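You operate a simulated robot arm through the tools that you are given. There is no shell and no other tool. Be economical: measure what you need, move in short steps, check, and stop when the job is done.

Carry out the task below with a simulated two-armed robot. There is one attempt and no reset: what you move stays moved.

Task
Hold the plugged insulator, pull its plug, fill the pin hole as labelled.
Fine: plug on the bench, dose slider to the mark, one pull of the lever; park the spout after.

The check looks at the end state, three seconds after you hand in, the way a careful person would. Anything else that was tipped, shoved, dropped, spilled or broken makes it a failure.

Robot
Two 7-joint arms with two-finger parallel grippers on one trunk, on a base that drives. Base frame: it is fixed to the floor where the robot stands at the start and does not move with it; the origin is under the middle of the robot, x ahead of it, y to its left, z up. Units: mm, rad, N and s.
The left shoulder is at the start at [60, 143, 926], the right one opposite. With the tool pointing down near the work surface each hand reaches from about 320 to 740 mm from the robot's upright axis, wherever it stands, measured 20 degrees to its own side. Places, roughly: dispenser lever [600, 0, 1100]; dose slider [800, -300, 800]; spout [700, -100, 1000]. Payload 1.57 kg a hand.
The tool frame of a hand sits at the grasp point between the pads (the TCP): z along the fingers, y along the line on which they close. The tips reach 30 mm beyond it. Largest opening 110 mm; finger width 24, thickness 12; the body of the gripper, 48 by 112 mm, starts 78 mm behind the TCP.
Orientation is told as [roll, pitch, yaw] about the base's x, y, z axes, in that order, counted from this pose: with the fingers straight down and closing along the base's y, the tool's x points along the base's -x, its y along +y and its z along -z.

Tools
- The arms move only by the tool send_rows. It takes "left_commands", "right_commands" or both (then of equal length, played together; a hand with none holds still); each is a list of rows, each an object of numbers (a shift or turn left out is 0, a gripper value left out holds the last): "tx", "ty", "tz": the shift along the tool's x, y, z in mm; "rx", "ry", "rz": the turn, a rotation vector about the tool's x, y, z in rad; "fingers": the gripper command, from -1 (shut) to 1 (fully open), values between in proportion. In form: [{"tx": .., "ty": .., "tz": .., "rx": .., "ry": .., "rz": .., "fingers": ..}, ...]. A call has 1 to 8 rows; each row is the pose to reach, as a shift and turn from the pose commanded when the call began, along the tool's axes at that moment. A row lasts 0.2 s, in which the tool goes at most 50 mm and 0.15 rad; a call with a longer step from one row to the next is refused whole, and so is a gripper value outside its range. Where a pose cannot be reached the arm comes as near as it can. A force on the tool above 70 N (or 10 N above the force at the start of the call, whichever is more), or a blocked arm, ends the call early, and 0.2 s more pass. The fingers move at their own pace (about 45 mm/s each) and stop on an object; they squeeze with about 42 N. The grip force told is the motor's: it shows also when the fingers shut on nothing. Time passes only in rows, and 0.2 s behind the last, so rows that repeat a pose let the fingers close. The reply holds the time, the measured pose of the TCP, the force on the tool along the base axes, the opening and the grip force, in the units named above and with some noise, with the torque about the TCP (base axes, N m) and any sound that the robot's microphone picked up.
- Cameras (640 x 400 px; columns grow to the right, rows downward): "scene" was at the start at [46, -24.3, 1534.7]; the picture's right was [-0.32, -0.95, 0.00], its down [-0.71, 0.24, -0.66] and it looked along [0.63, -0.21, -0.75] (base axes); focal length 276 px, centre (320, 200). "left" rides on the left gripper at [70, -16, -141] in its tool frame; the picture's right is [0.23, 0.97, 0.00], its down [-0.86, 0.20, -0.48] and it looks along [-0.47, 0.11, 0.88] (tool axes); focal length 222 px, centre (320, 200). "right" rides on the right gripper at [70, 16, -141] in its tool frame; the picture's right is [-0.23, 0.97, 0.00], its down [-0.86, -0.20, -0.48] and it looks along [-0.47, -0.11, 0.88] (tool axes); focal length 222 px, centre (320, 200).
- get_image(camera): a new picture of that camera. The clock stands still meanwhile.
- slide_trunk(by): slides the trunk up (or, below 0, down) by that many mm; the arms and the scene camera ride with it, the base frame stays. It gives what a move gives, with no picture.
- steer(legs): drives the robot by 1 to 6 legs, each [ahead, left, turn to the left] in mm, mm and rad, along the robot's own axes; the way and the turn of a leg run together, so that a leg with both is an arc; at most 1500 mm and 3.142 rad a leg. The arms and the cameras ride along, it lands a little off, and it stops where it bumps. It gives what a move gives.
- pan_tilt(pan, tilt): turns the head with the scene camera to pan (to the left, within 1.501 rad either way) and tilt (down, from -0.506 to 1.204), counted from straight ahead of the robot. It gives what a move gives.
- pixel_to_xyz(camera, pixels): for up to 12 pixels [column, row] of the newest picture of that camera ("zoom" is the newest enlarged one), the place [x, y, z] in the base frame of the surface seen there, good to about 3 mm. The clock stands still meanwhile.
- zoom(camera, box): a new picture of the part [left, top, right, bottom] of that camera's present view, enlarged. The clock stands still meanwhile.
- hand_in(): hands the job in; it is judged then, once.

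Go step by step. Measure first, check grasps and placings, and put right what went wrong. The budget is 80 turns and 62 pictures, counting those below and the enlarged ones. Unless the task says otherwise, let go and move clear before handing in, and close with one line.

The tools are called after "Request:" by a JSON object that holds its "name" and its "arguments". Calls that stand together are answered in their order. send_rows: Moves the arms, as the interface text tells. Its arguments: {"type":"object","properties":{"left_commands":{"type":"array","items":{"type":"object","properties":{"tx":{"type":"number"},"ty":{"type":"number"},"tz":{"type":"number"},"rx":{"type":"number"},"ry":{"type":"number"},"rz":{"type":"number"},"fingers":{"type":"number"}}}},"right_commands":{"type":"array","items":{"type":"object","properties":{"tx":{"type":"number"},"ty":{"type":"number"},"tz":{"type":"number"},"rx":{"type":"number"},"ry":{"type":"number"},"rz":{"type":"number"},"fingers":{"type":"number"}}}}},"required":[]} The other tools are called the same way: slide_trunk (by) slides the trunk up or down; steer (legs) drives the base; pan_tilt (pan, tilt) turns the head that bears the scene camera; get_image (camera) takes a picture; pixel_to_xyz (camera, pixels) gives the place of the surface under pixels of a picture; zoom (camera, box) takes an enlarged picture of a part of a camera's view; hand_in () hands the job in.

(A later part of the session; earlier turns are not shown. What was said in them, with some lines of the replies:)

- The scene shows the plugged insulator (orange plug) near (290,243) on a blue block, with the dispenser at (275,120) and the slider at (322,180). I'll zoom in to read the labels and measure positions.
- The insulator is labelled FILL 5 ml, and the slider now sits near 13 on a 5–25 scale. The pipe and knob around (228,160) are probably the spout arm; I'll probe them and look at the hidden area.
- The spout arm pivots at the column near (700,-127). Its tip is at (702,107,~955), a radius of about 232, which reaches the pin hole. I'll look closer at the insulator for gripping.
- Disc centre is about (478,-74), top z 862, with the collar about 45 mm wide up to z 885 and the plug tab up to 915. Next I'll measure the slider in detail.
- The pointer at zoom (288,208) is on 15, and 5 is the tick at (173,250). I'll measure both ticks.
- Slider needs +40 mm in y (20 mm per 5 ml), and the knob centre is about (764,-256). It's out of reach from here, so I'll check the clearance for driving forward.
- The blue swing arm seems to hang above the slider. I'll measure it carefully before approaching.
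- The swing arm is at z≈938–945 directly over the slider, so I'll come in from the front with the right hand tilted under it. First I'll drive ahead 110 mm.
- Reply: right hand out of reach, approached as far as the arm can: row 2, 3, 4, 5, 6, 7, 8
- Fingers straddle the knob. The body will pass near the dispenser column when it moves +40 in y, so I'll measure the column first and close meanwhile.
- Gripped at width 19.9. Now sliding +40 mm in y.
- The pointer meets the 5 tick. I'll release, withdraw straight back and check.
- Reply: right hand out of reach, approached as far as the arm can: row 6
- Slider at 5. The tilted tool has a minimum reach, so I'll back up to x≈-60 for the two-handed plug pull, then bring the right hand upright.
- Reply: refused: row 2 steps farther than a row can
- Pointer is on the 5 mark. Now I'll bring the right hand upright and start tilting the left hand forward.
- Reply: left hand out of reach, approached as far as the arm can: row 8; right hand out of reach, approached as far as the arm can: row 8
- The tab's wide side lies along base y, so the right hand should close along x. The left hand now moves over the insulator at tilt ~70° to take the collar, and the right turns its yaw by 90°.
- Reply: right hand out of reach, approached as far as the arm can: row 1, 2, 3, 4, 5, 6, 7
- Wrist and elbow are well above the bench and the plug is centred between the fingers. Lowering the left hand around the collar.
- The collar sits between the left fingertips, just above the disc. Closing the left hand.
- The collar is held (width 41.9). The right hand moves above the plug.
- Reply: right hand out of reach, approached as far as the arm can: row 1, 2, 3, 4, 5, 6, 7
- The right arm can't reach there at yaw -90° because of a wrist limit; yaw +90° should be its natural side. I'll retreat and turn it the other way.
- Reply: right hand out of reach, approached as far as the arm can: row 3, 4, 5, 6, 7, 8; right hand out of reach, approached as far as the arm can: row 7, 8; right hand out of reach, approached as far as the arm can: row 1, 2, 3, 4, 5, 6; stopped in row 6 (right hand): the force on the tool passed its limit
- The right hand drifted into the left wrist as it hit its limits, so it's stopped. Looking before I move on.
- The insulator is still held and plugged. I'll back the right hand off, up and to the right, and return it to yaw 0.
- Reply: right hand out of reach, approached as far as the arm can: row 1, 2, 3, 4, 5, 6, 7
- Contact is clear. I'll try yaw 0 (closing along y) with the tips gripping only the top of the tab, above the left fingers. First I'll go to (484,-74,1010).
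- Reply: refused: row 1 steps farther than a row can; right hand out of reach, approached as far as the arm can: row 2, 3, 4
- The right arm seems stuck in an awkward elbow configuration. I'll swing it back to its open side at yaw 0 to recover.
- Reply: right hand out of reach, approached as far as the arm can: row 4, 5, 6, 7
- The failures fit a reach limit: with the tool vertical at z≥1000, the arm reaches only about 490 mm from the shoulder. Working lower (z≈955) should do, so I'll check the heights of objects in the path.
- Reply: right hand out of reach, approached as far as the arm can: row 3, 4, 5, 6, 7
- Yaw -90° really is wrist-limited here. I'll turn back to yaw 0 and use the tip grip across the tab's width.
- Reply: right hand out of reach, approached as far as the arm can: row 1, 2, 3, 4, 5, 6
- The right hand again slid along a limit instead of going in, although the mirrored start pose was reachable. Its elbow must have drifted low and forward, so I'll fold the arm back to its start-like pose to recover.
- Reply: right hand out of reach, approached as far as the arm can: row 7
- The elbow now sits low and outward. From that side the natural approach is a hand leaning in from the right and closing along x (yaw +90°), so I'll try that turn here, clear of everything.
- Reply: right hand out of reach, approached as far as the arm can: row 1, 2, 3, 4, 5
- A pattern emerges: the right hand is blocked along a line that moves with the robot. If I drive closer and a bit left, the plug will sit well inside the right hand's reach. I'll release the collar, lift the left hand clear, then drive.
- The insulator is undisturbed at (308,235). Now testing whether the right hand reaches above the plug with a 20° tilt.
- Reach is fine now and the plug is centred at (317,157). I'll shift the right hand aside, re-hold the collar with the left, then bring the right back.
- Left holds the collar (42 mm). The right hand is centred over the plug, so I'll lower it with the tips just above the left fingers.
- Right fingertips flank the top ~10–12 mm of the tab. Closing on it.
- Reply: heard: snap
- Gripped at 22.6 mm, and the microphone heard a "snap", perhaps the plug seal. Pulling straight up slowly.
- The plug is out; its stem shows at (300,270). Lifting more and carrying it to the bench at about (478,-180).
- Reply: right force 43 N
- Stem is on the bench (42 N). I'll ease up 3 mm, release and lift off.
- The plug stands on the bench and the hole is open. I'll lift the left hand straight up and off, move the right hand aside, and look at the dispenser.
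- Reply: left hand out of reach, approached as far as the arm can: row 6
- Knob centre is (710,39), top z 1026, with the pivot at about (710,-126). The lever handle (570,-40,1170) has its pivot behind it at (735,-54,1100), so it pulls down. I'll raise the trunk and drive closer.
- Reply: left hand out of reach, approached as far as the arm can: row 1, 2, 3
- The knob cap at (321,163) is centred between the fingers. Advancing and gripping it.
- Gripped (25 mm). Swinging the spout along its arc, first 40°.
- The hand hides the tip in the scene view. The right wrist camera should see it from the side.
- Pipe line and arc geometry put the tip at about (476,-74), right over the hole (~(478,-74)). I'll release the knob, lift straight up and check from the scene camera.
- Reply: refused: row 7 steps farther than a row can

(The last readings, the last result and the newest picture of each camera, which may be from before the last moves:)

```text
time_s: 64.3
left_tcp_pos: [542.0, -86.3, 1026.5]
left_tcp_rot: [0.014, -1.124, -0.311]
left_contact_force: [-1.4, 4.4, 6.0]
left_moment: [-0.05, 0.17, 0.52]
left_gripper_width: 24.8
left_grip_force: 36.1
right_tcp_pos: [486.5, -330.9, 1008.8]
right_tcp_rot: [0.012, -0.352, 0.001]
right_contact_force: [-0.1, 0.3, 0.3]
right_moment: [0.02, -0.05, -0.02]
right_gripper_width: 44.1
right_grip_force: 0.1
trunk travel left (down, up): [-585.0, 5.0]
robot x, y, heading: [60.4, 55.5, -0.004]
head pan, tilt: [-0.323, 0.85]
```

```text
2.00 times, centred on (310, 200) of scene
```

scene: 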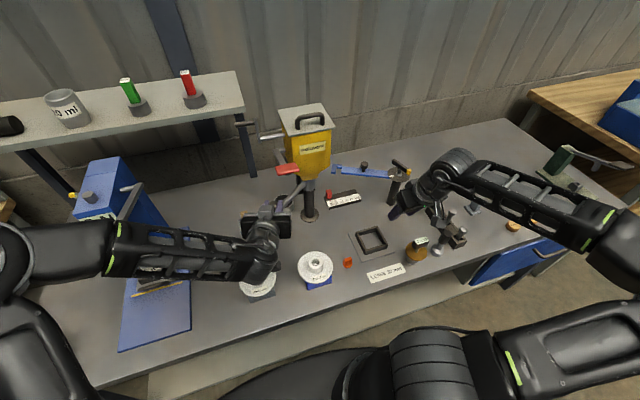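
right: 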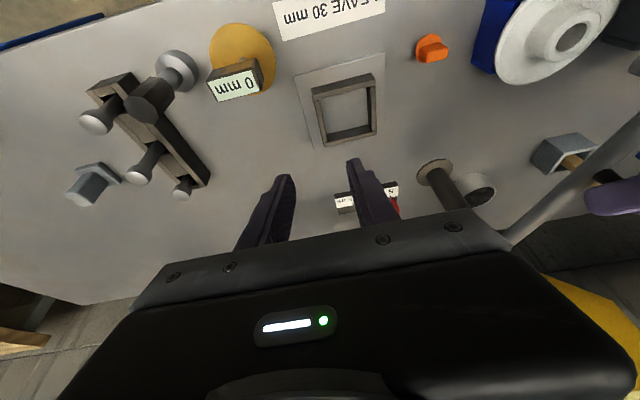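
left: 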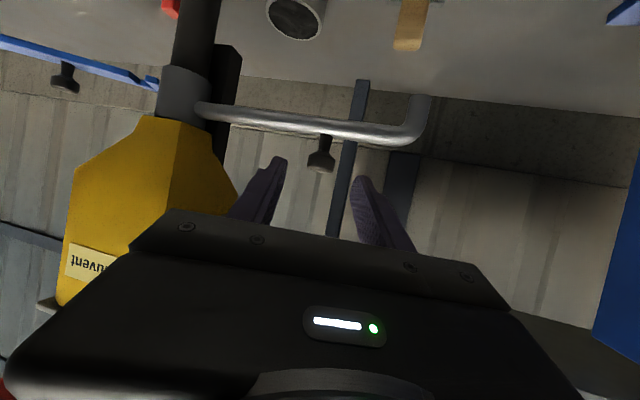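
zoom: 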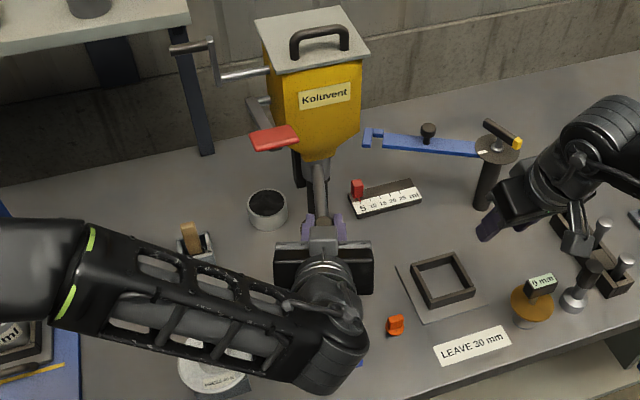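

Request:
{"name": "send_rows", "arguments": {"left_commands": [{"fingers": 0.0}, {"fingers": 0.0}, {"fingers": 0.0}, {"tx": -27, "tz": -13}, {"tx": -54, "tz": -26}, {"tx": -60, "tz": -28, "ty": 40}, {"tx": -66, "tz": -31, "ty": 80}, {"tx": -72, "tz": -34, "ty": 120}]}}

Request:
{"name": "zoom", "arguments": {"camera": "scene", "box": [230, 100, 390, 300]}}

```text
time_s: 66.1
left_tcp_pos: [580.5, 27.7, 1106.9]
left_tcp_rot: [0.01, -1.121, -0.31]
left_contact_force: [-0.4, 0.3, 0.0]
left_moment: [0.01, 0.02, 0.0]
left_gripper_width: 54.9
left_grip_force: 0.0
right_tcp_pos: [487.1, -330.9, 1008.7]
right_tcp_rot: [0.011, -0.351, 0.001]
right_contact_force: [0.7, -0.7, -0.8]
right_moment: [-0.06, 0.0, 0.0]
right_gripper_width: 43.8
right_grip_force: 0.0
trunk travel left (down, up): [-585.0, 5.0]
robot x, y, heading: [63.9, 58.6, -0.0]
head pan, tilt: [-0.323, 0.85]
```

```text
2.00 times, centred on (310, 200) of scene
```

zoom: 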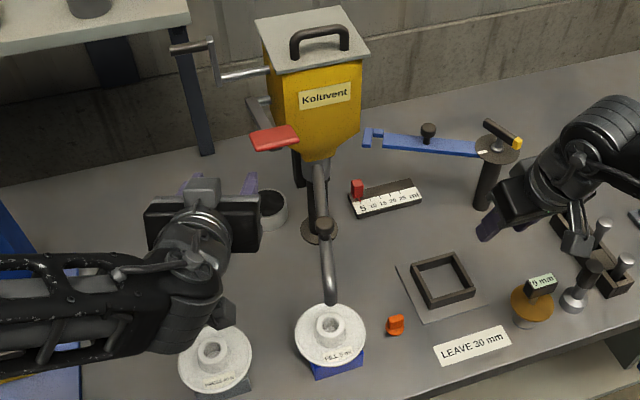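

Request:
{"name": "pixel_to_xyz", "arguments": {"camera": "zoom", "pixels": [[325, 298], [337, 298], [331, 301], [331, 290], [327, 260], [330, 326], [318, 326], [343, 326], [330, 316], [330, 337], [324, 227], [319, 250]]}}

```text
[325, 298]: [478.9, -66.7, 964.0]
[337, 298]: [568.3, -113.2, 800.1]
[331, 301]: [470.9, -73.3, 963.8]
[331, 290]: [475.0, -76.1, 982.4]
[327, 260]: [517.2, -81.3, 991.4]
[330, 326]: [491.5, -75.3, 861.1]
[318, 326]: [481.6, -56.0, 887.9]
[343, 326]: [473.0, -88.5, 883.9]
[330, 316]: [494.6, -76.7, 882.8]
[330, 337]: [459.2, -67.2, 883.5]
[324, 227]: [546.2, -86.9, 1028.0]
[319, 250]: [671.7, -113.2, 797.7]
```

Tip centre estimates at about (480,-76) and the hole at about (477,-72). I'll take one tight zoom to confirm before dosing.

Request:
{"name": "zoom", "arguments": {"camera": "scene", "box": [370, 225, 420, 290]}}

```text
6.15 times, centred on (395, 258) of scene
```

zoom: 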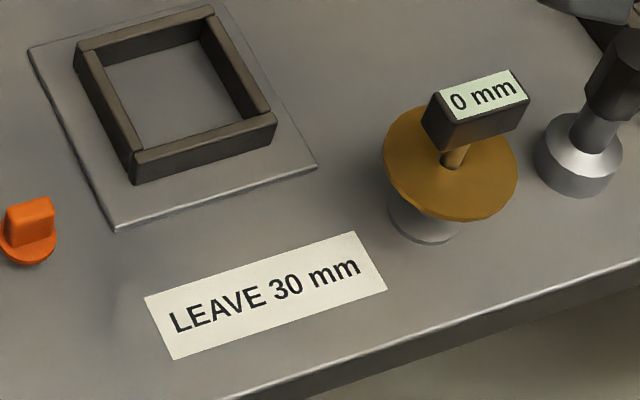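

Wrong box; the hole is at scene (315,262).

Request:
{"name": "zoom", "arguments": {"camera": "scene", "box": [283, 235, 347, 275]}}

```text
10.00 times, centred on (315, 255) of scene
```

zoom: 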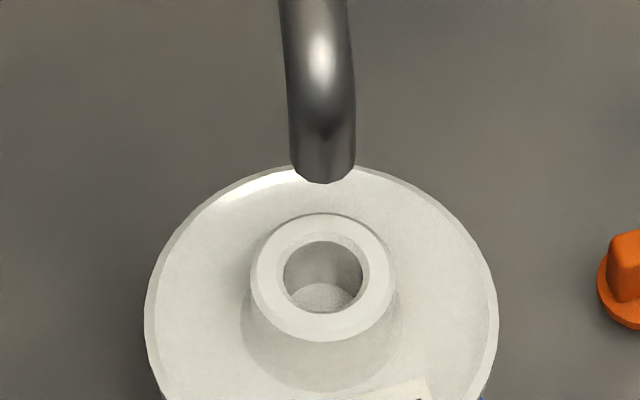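

Request:
{"name": "pixel_to_xyz", "arguments": {"camera": "zoom", "pixels": [[322, 180], [322, 176], [296, 165], [349, 165], [310, 178], [336, 178], [323, 232], [323, 322], [276, 277], [372, 277], [323, 218], [323, 335]]}}

```text
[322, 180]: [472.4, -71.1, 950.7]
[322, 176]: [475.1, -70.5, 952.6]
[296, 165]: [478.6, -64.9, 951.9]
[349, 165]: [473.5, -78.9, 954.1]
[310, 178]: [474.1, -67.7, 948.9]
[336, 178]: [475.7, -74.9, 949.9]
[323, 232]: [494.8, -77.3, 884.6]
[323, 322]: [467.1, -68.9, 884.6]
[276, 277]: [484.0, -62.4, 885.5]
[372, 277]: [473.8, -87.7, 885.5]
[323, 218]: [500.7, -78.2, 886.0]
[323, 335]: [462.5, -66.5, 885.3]
```

Tip centre ≈ (480,-73.5), hole ≈ (480,-73.5): aligned. Now I'll close the left fingers and bring them above the lever handle.

Request:
{"name": "send_rows", "arguments": {"left_commands": [{"fingers": -1}, {"fingers": -1, "tx": -32, "tz": -15}, {"tx": -65, "tz": -31}, {"tx": -97, "tz": -47}, {"tx": -95, "tz": -47, "ty": -33}, {"tx": -91.5, "tz": -47.5, "ty": -65}, {"tx": -91.5, "tz": -47.5, "ty": -65}]}}

Request:
{"name": "zoom", "arguments": {"camera": "scene", "box": [230, 120, 390, 220]}}

```text
time_s: 67.7
left_tcp_pos: [556.3, -34.8, 1211.8]
left_tcp_rot: [0.015, -1.121, -0.31]
left_contact_force: [-0.5, 0.2, 0.0]
left_moment: [-0.03, 0.04, -0.03]
left_gripper_width: 0.0
left_grip_force: 21.2
right_tcp_pos: [485.9, -331.4, 1008.0]
right_tcp_rot: [0.013, -0.352, 0.0]
right_contact_force: [0.4, -0.2, 0.3]
right_moment: [0.0, -0.03, -0.01]
right_gripper_width: 43.9
right_grip_force: 0.1
trunk travel left (down, up): [-585.0, 5.0]
robot x, y, heading: [68.5, 59.2, 0.004]
head pan, tilt: [-0.323, 0.85]
```

```text
4.00 times, centred on (310, 170) of scene
```

zoom: 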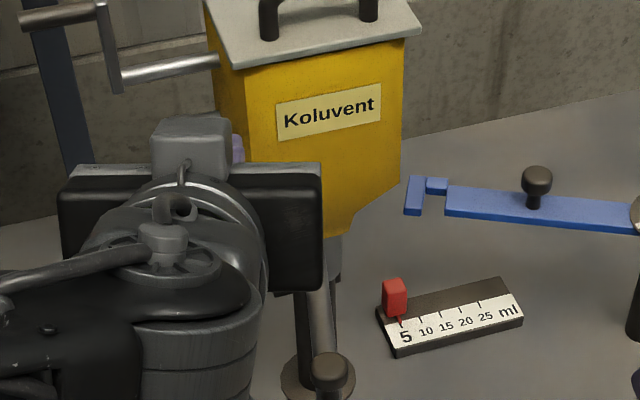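

In position, slider still at 5. Pressing the lever down.

Request:
{"name": "send_rows", "arguments": {"left_commands": [{"tx": 18, "tz": 8.6}, {"tx": 36, "tz": 17.3}, {"tx": 54, "tz": 26}, {"tx": 72, "tz": 34.6}]}}

```text
time_s: 68.7
left_tcp_pos: [556.1, -34.9, 1129.5]
left_tcp_rot: [0.015, -1.122, -0.311]
left_contact_force: [0.8, -0.4, 1.6]
left_moment: [0.0, -0.03, 0.0]
left_gripper_width: 0.1
left_grip_force: 21.5
right_tcp_pos: [486.9, -331.7, 1008.3]
right_tcp_rot: [0.012, -0.353, 0.0]
right_contact_force: [0.0, 0.9, 0.2]
right_moment: [-0.05, 0.03, -0.01]
right_gripper_width: 44.0
right_grip_force: 0.0
trunk travel left (down, up): [-585.0, 5.0]
robot x, y, heading: [61.6, 59.9, 0.001]
head pan, tilt: [-0.323, 0.85]
```

No force felt though the tip is now ~60 mm below the handle's height, so I need to look.

Request:
{"name": "get_image", "arguments": {"camera": "left"}}

```text
3 pictures are left
```

left: 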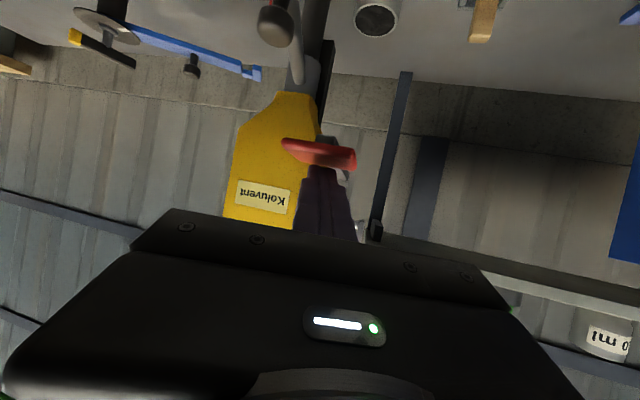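

The red handle at (320,152) sits right under the fingertips, so it's moving down with little force. Checking its position.

Request:
{"name": "pixel_to_xyz", "arguments": {"camera": "left", "pixels": [[290, 143], [320, 150], [350, 155], [320, 158], [320, 163], [345, 175]]}}

```text
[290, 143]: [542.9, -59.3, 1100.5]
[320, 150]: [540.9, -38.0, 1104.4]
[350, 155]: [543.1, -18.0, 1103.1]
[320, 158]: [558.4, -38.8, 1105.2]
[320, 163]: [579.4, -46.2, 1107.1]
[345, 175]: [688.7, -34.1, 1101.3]
```

Handle has moved to z≈1105 and follows the fingers. Continuing down to the stop.

Request:
{"name": "send_rows", "arguments": {"left_commands": [{"tx": 13.5, "tz": 6.5}, {"tx": 27, "tz": 13}, {"tx": 40.5, "tz": 19.4}]}}

```text
time_s: 69.5
left_tcp_pos: [554.5, -33.0, 1085.1]
left_tcp_rot: [0.014, -1.122, -0.311]
left_contact_force: [0.5, -0.3, 2.6]
left_moment: [-0.05, -0.02, -0.02]
left_gripper_width: 0.1
left_grip_force: 21.1
right_tcp_pos: [487.0, -333.0, 1007.7]
right_tcp_rot: [0.013, -0.353, 0.0]
right_contact_force: [0.4, -0.5, -0.4]
right_moment: [0.0, 0.0, 0.01]
right_gripper_width: 44.0
right_grip_force: 0.0
trunk travel left (down, up): [-585.0, 5.0]
robot x, y, heading: [61.7, 58.6, -0.002]
head pan, tilt: [-0.323, 0.85]
```

Request:
{"name": "send_rows", "arguments": {"left_commands": [{"tx": 9, "tz": 4.3}, {"tx": 18, "tz": 8.6}, {"tx": 27, "tz": 13}, {"tx": 36, "tz": 17.3}]}}

```text
time_s: 70.2
left_tcp_pos: [556.1, -36.1, 1080.8]
left_tcp_rot: [0.017, -1.171, -0.313]
left_contact_force: [-19.8, 8.9, 27.7]
left_moment: [0.15, -0.21, 0.04]
left_gripper_width: 0.0
left_grip_force: 21.5
right_tcp_pos: [482.5, -329.1, 1009.4]
right_tcp_rot: [0.01, -0.354, 0.002]
right_contact_force: [0.1, -1.0, -0.9]
right_moment: [0.01, 0.0, 0.0]
right_gripper_width: 43.8
right_grip_force: 0.0
trunk travel left (down, up): [-585.0, 5.0]
robot x, y, heading: [62.9, 60.5, 0.001]
head pan, tilt: [-0.323, 0.85]
stopped in row 3 (left hand): the force on the tool passed its limit (the readings are from after the stop); the commanded pose is now the measured one
```

The lever hit its end stop, so the full stroke is done. I'll dwell briefly, then rise slowly so the lever can return.

Request:
{"name": "send_rows", "arguments": {"left_commands": [{"tx": -1}, {"tx": -1}, {"tx": -1}, {"tx": -20, "tz": -8}, {"tx": -42, "tz": -18}, {"tx": -64, "tz": -27}, {"tx": -90, "tz": -38}, {"tx": -118, "tz": -50}]}}

Request:
{"name": "send_rows", "arguments": {"left_commands": [{"ry": 0.05, "ty": 20}, {"ry": 0.05, "ty": 55}, {"ry": 0.05, "ty": 95}]}}

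Request:
{"name": "zoom", "arguments": {"camera": "scene", "box": [235, 120, 395, 280]}}

```text
time_s: 72.0
left_tcp_pos: [561.5, -36.0, 1203.2]
left_tcp_rot: [0.02, -1.159, -0.314]
left_contact_force: [0.5, 0.0, -0.4]
left_moment: [0.0, -0.03, -0.01]
left_gripper_width: 0.0
left_grip_force: 21.6
right_tcp_pos: [486.6, -330.8, 1008.5]
right_tcp_rot: [0.012, -0.352, 0.001]
right_contact_force: [0.4, 0.1, 0.0]
right_moment: [-0.02, 0.03, 0.01]
right_gripper_width: 43.8
right_grip_force: 0.0
trunk travel left (down, up): [-585.0, 5.0]
robot x, y, heading: [67.7, 57.2, 0.003]
head pan, tilt: [-0.323, 0.85]
```

```text
time_s: 72.8
left_tcp_pos: [589.1, 54.0, 1203.1]
left_tcp_rot: [0.014, -1.105, -0.309]
left_contact_force: [-0.2, -0.5, -0.6]
left_moment: [-0.01, 0.0, 0.0]
left_gripper_width: 0.0
left_grip_force: 21.3
right_tcp_pos: [486.5, -331.0, 1007.6]
right_tcp_rot: [0.01, -0.352, -0.001]
right_contact_force: [0.5, -0.1, 0.1]
right_moment: [0.0, -0.04, -0.03]
right_gripper_width: 44.2
right_grip_force: 0.0
trunk travel left (down, up): [-585.0, 5.0]
robot x, y, heading: [66.7, 59.8, 0.0]
head pan, tilt: [-0.323, 0.85]
```

```text
2.50 times, centred on (315, 200) of scene
```

zoom: 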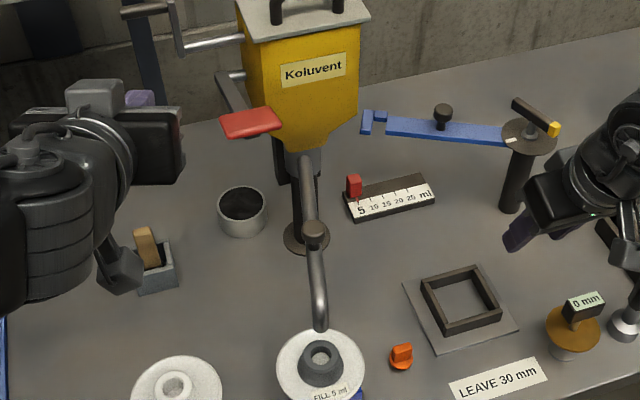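

The lever has come back up and the collar region shows dark compound. I'll check the lever and knob positions, then park the spout.

Request:
{"name": "pixel_to_xyz", "arguments": {"camera": "zoom", "pixels": [[250, 122], [225, 128], [313, 226], [313, 236], [301, 232], [326, 232], [321, 355], [305, 358], [338, 355], [320, 374], [318, 380], [320, 325]]}}

```text
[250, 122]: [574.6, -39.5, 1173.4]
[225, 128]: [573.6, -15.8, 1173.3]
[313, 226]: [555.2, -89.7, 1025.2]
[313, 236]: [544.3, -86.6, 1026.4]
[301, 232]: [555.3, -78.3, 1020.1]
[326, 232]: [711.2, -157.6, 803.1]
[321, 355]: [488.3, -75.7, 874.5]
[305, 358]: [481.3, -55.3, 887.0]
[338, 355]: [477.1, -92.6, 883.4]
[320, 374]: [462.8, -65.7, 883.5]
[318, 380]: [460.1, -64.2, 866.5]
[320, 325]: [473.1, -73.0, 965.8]
```

Request:
{"name": "send_rows", "arguments": {"left_commands": [{"tx": 29, "ty": 0, "tz": 14}, {"tx": 58, "ty": -5, "tz": 28}, {"tx": 86, "ty": -15, "tz": 42.6}, {"tx": 86, "ty": -27.5, "tz": 42.6, "ry": -0.018, "fingers": 0.0}, {"tx": 86, "ty": -27.5, "tz": 42.6, "ry": -0.018}, {"tx": 86, "ty": -27.5, "tz": 42.6, "ry": -0.018}]}}

```text
time_s: 74.2
left_tcp_pos: [581.7, 27.4, 1106.3]
left_tcp_rot: [0.015, -1.124, -0.311]
left_contact_force: [0.4, 0.7, 0.0]
left_moment: [0.0, 0.0, -0.01]
left_gripper_width: 54.9
left_grip_force: 0.1
right_tcp_pos: [486.4, -332.3, 1007.2]
right_tcp_rot: [0.013, -0.352, -0.001]
right_contact_force: [0.1, 0.3, -0.4]
right_moment: [0.03, -0.03, -0.02]
right_gripper_width: 43.9
right_grip_force: 0.0
trunk travel left (down, up): [-585.0, 5.0]
robot x, y, heading: [68.6, 62.3, 0.006]
head pan, tilt: [-0.323, 0.85]
```

Request:
{"name": "send_rows", "arguments": {"left_commands": [{"tx": 6, "ty": -40, "tz": 2}, {"tx": 12, "ty": -80, "tz": 4}, {"tx": 19.3, "ty": -120.5, "tz": 5.7}, {"tx": 46, "ty": -120.5, "tz": 18.7}, {"tx": 73, "ty": -120.5, "tz": 31.7}, {"tx": 73, "ty": -120.5, "tz": 31.7, "fingers": -1}, {"tx": 73, "ty": -120.5, "tz": 31.7, "fingers": -1}, {"tx": 73, "ty": -120.5, "tz": 31.7, "fingers": -1}]}}

```text
time_s: 76.0
left_tcp_pos: [539.9, -86.8, 1026.5]
left_tcp_rot: [0.016, -1.124, -0.31]
left_contact_force: [-2.5, -0.1, -0.8]
left_moment: [-0.23, -0.34, 0.08]
left_gripper_width: 25.2
left_grip_force: 23.5
right_tcp_pos: [486.9, -332.4, 1007.7]
right_tcp_rot: [0.011, -0.354, 0.001]
right_contact_force: [-0.1, -0.7, -0.3]
right_moment: [-0.06, -0.01, 0.0]
right_gripper_width: 44.0
right_grip_force: 0.1
trunk travel left (down, up): [-585.0, 5.0]
robot x, y, heading: [65.1, 59.0, 0.002]
head pan, tilt: [-0.323, 0.85]
```

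Knob gripped again. Swinging the spout back along the arc.

Request:
{"name": "send_rows", "arguments": {"left_commands": [{"tx": 0.2, "ty": 21.5, "tz": -0.5}, {"tx": -1.3, "ty": 50.2, "tz": 2.8}, {"tx": -5, "ty": 77.7, "tz": 10.5}, {"tx": -10.7, "ty": 103.3, "tz": 22.4}, {"tx": -18.2, "ty": 126.2, "tz": 38.2}, {"tx": -27.4, "ty": 145.8, "tz": 57.3}, {"tx": -37.8, "ty": 161.5, "tz": 79.2}, {"tx": -43.6, "ty": 167, "tz": 91.2}]}}

Request:
{"name": "send_rows", "arguments": {"left_commands": [{"tx": -3, "ty": 3, "tz": 6.5}, {"tx": -6, "ty": 5.6, "tz": 12.5}, {"tx": -6.5, "ty": 6, "tz": 14}]}}

```text
time_s: 77.8
left_tcp_pos: [689.1, 44.7, 1028.8]
left_tcp_rot: [0.015, -1.122, -0.31]
left_contact_force: [2.7, -8.4, -9.7]
left_moment: [-0.27, 0.06, -0.03]
left_gripper_width: 24.7
left_grip_force: 36.4
right_tcp_pos: [486.8, -332.1, 1005.8]
right_tcp_rot: [0.012, -0.35, -0.001]
right_contact_force: [-0.3, 0.3, 0.3]
right_moment: [-0.01, -0.02, -0.02]
right_gripper_width: 44.3
right_grip_force: 0.1
trunk travel left (down, up): [-585.0, 5.0]
robot x, y, heading: [66.1, 60.6, -0.002]
head pan, tilt: [-0.323, 0.85]
```

```text
time_s: 78.6
left_tcp_pos: [705.3, 45.8, 1027.5]
left_tcp_rot: [0.018, -1.127, -0.313]
left_contact_force: [-4.1, -6.4, -5.4]
left_moment: [-0.05, 0.4, -0.78]
left_gripper_width: 24.9
left_grip_force: 36.5
right_tcp_pos: [487.0, -331.8, 1007.3]
right_tcp_rot: [0.012, -0.353, -0.002]
right_contact_force: [1.2, 0.5, -0.2]
right_moment: [-0.01, 0.04, -0.03]
right_gripper_width: 44.0
right_grip_force: 0.1
trunk travel left (down, up): [-585.0, 5.0]
robot x, y, heading: [61.2, 61.1, 0.002]
head pan, tilt: [-0.323, 0.85]
5 turns are left
```

Spout is back at its start angle (TCP 705 vs 703 originally). I'll release, retreat the way I came and check.

Request:
{"name": "send_rows", "arguments": {"left_commands": [{"fingers": 0.0}, {"fingers": 0.0}, {"fingers": 0.0}, {"tz": -25}, {"tz": -50}, {"tz": -90, "ty": 15}, {"tz": -120, "ty": 45}]}}

Request:
{"name": "get_image", "arguments": {"camera": "scene"}}

Request:
{"name": "pixel_to_xyz", "arguments": {"camera": "scene", "pixels": [[272, 186], [270, 191], [278, 174], [240, 205], [238, 210], [345, 262]]}}

```text
time_s: 80.2
left_tcp_pos: [614.1, 119.4, 1080.3]
left_tcp_rot: [0.014, -1.127, -0.312]
left_contact_force: [-0.2, 0.3, -0.4]
left_moment: [0.01, -0.04, -0.06]
left_gripper_width: 55.1
left_grip_force: 0.1
right_tcp_pos: [485.5, -331.0, 1007.9]
right_tcp_rot: [0.013, -0.353, 0.001]
right_contact_force: [-0.6, 0.0, 0.8]
right_moment: [0.01, -0.03, 0.02]
right_gripper_width: 44.1
right_grip_force: 0.0
trunk travel left (down, up): [-585.0, 5.0]
robot x, y, heading: [63.7, 57.5, 0.0]
head pan, tilt: [-0.323, 0.85]
```

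```text
1 pictures are left
```

scene: 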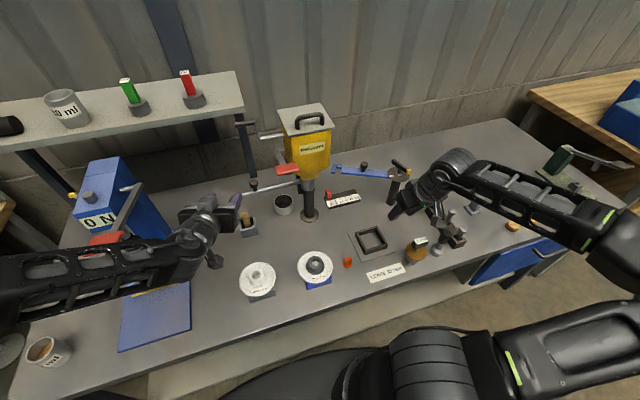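

```text
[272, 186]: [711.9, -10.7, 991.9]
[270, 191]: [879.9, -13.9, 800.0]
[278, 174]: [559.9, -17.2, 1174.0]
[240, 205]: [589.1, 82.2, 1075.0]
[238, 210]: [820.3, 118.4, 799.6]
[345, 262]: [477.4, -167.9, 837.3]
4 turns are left
```

The spout pipe is back on its original line (712,-11,992), the lever is up, the plug is on the bench and the slider is at 5. One last move clear before handing in.

Request:
{"name": "send_rows", "arguments": {"left_commands": [{"tz": -25}, {"tz": -50}]}}

Request:
{"name": "zoom", "arguments": {"camera": "scene", "box": [230, 165, 390, 295]}}

```text
time_s: 80.8
left_tcp_pos: [569.7, 130.1, 1101.4]
left_tcp_rot: [0.021, -1.124, -0.316]
left_contact_force: [0.6, -0.6, 0.4]
left_moment: [0.02, -0.01, 0.01]
left_gripper_width: 54.9
left_grip_force: 0.1
right_tcp_pos: [485.9, -332.1, 1007.8]
right_tcp_rot: [0.012, -0.352, 0.0]
right_contact_force: [0.5, 0.3, 0.2]
right_moment: [-0.01, 0.0, 0.03]
right_gripper_width: 44.2
right_grip_force: 0.1
trunk travel left (down, up): [-585.0, 5.0]
robot x, y, heading: [62.4, 60.2, 0.002]
head pan, tilt: [-0.323, 0.85]
```

```text
3.08 times, centred on (310, 230) of scene
3 turns are left
```

zoom: 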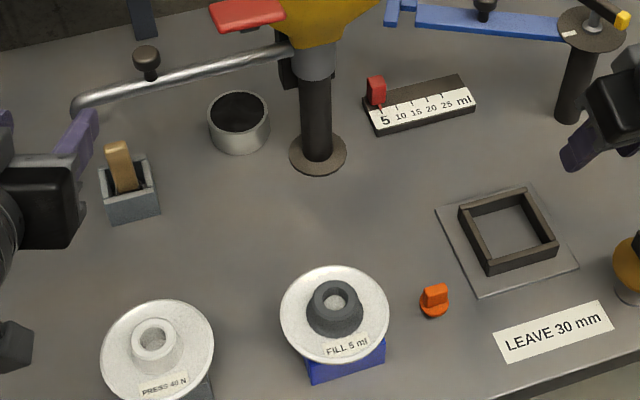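

The final view shows the spout parked, lever up, slider on 5, the plug on the bench and the insulator in place. One thing I can't explain is that the collar turned dark after dosing. Handing in.

Request:
{"name": "hand_in", "arguments": {}}

```text
The job is handed in.
```

I've handed the job in, but I can't confirm the fill is clean: the insulator's collar turned dark after dosing, which could be compound on the collar, and I had no way to check. I held the insulator, pulled its plug and stood it on the bench, set the slider to 5 ml, gave the lever one full pull over the hole, and parked the spout. I also heard a "snap" as the right hand closed on the plug, and earlier the right hand bumped the left wrist while it held the insulator; I saw no damage from either.
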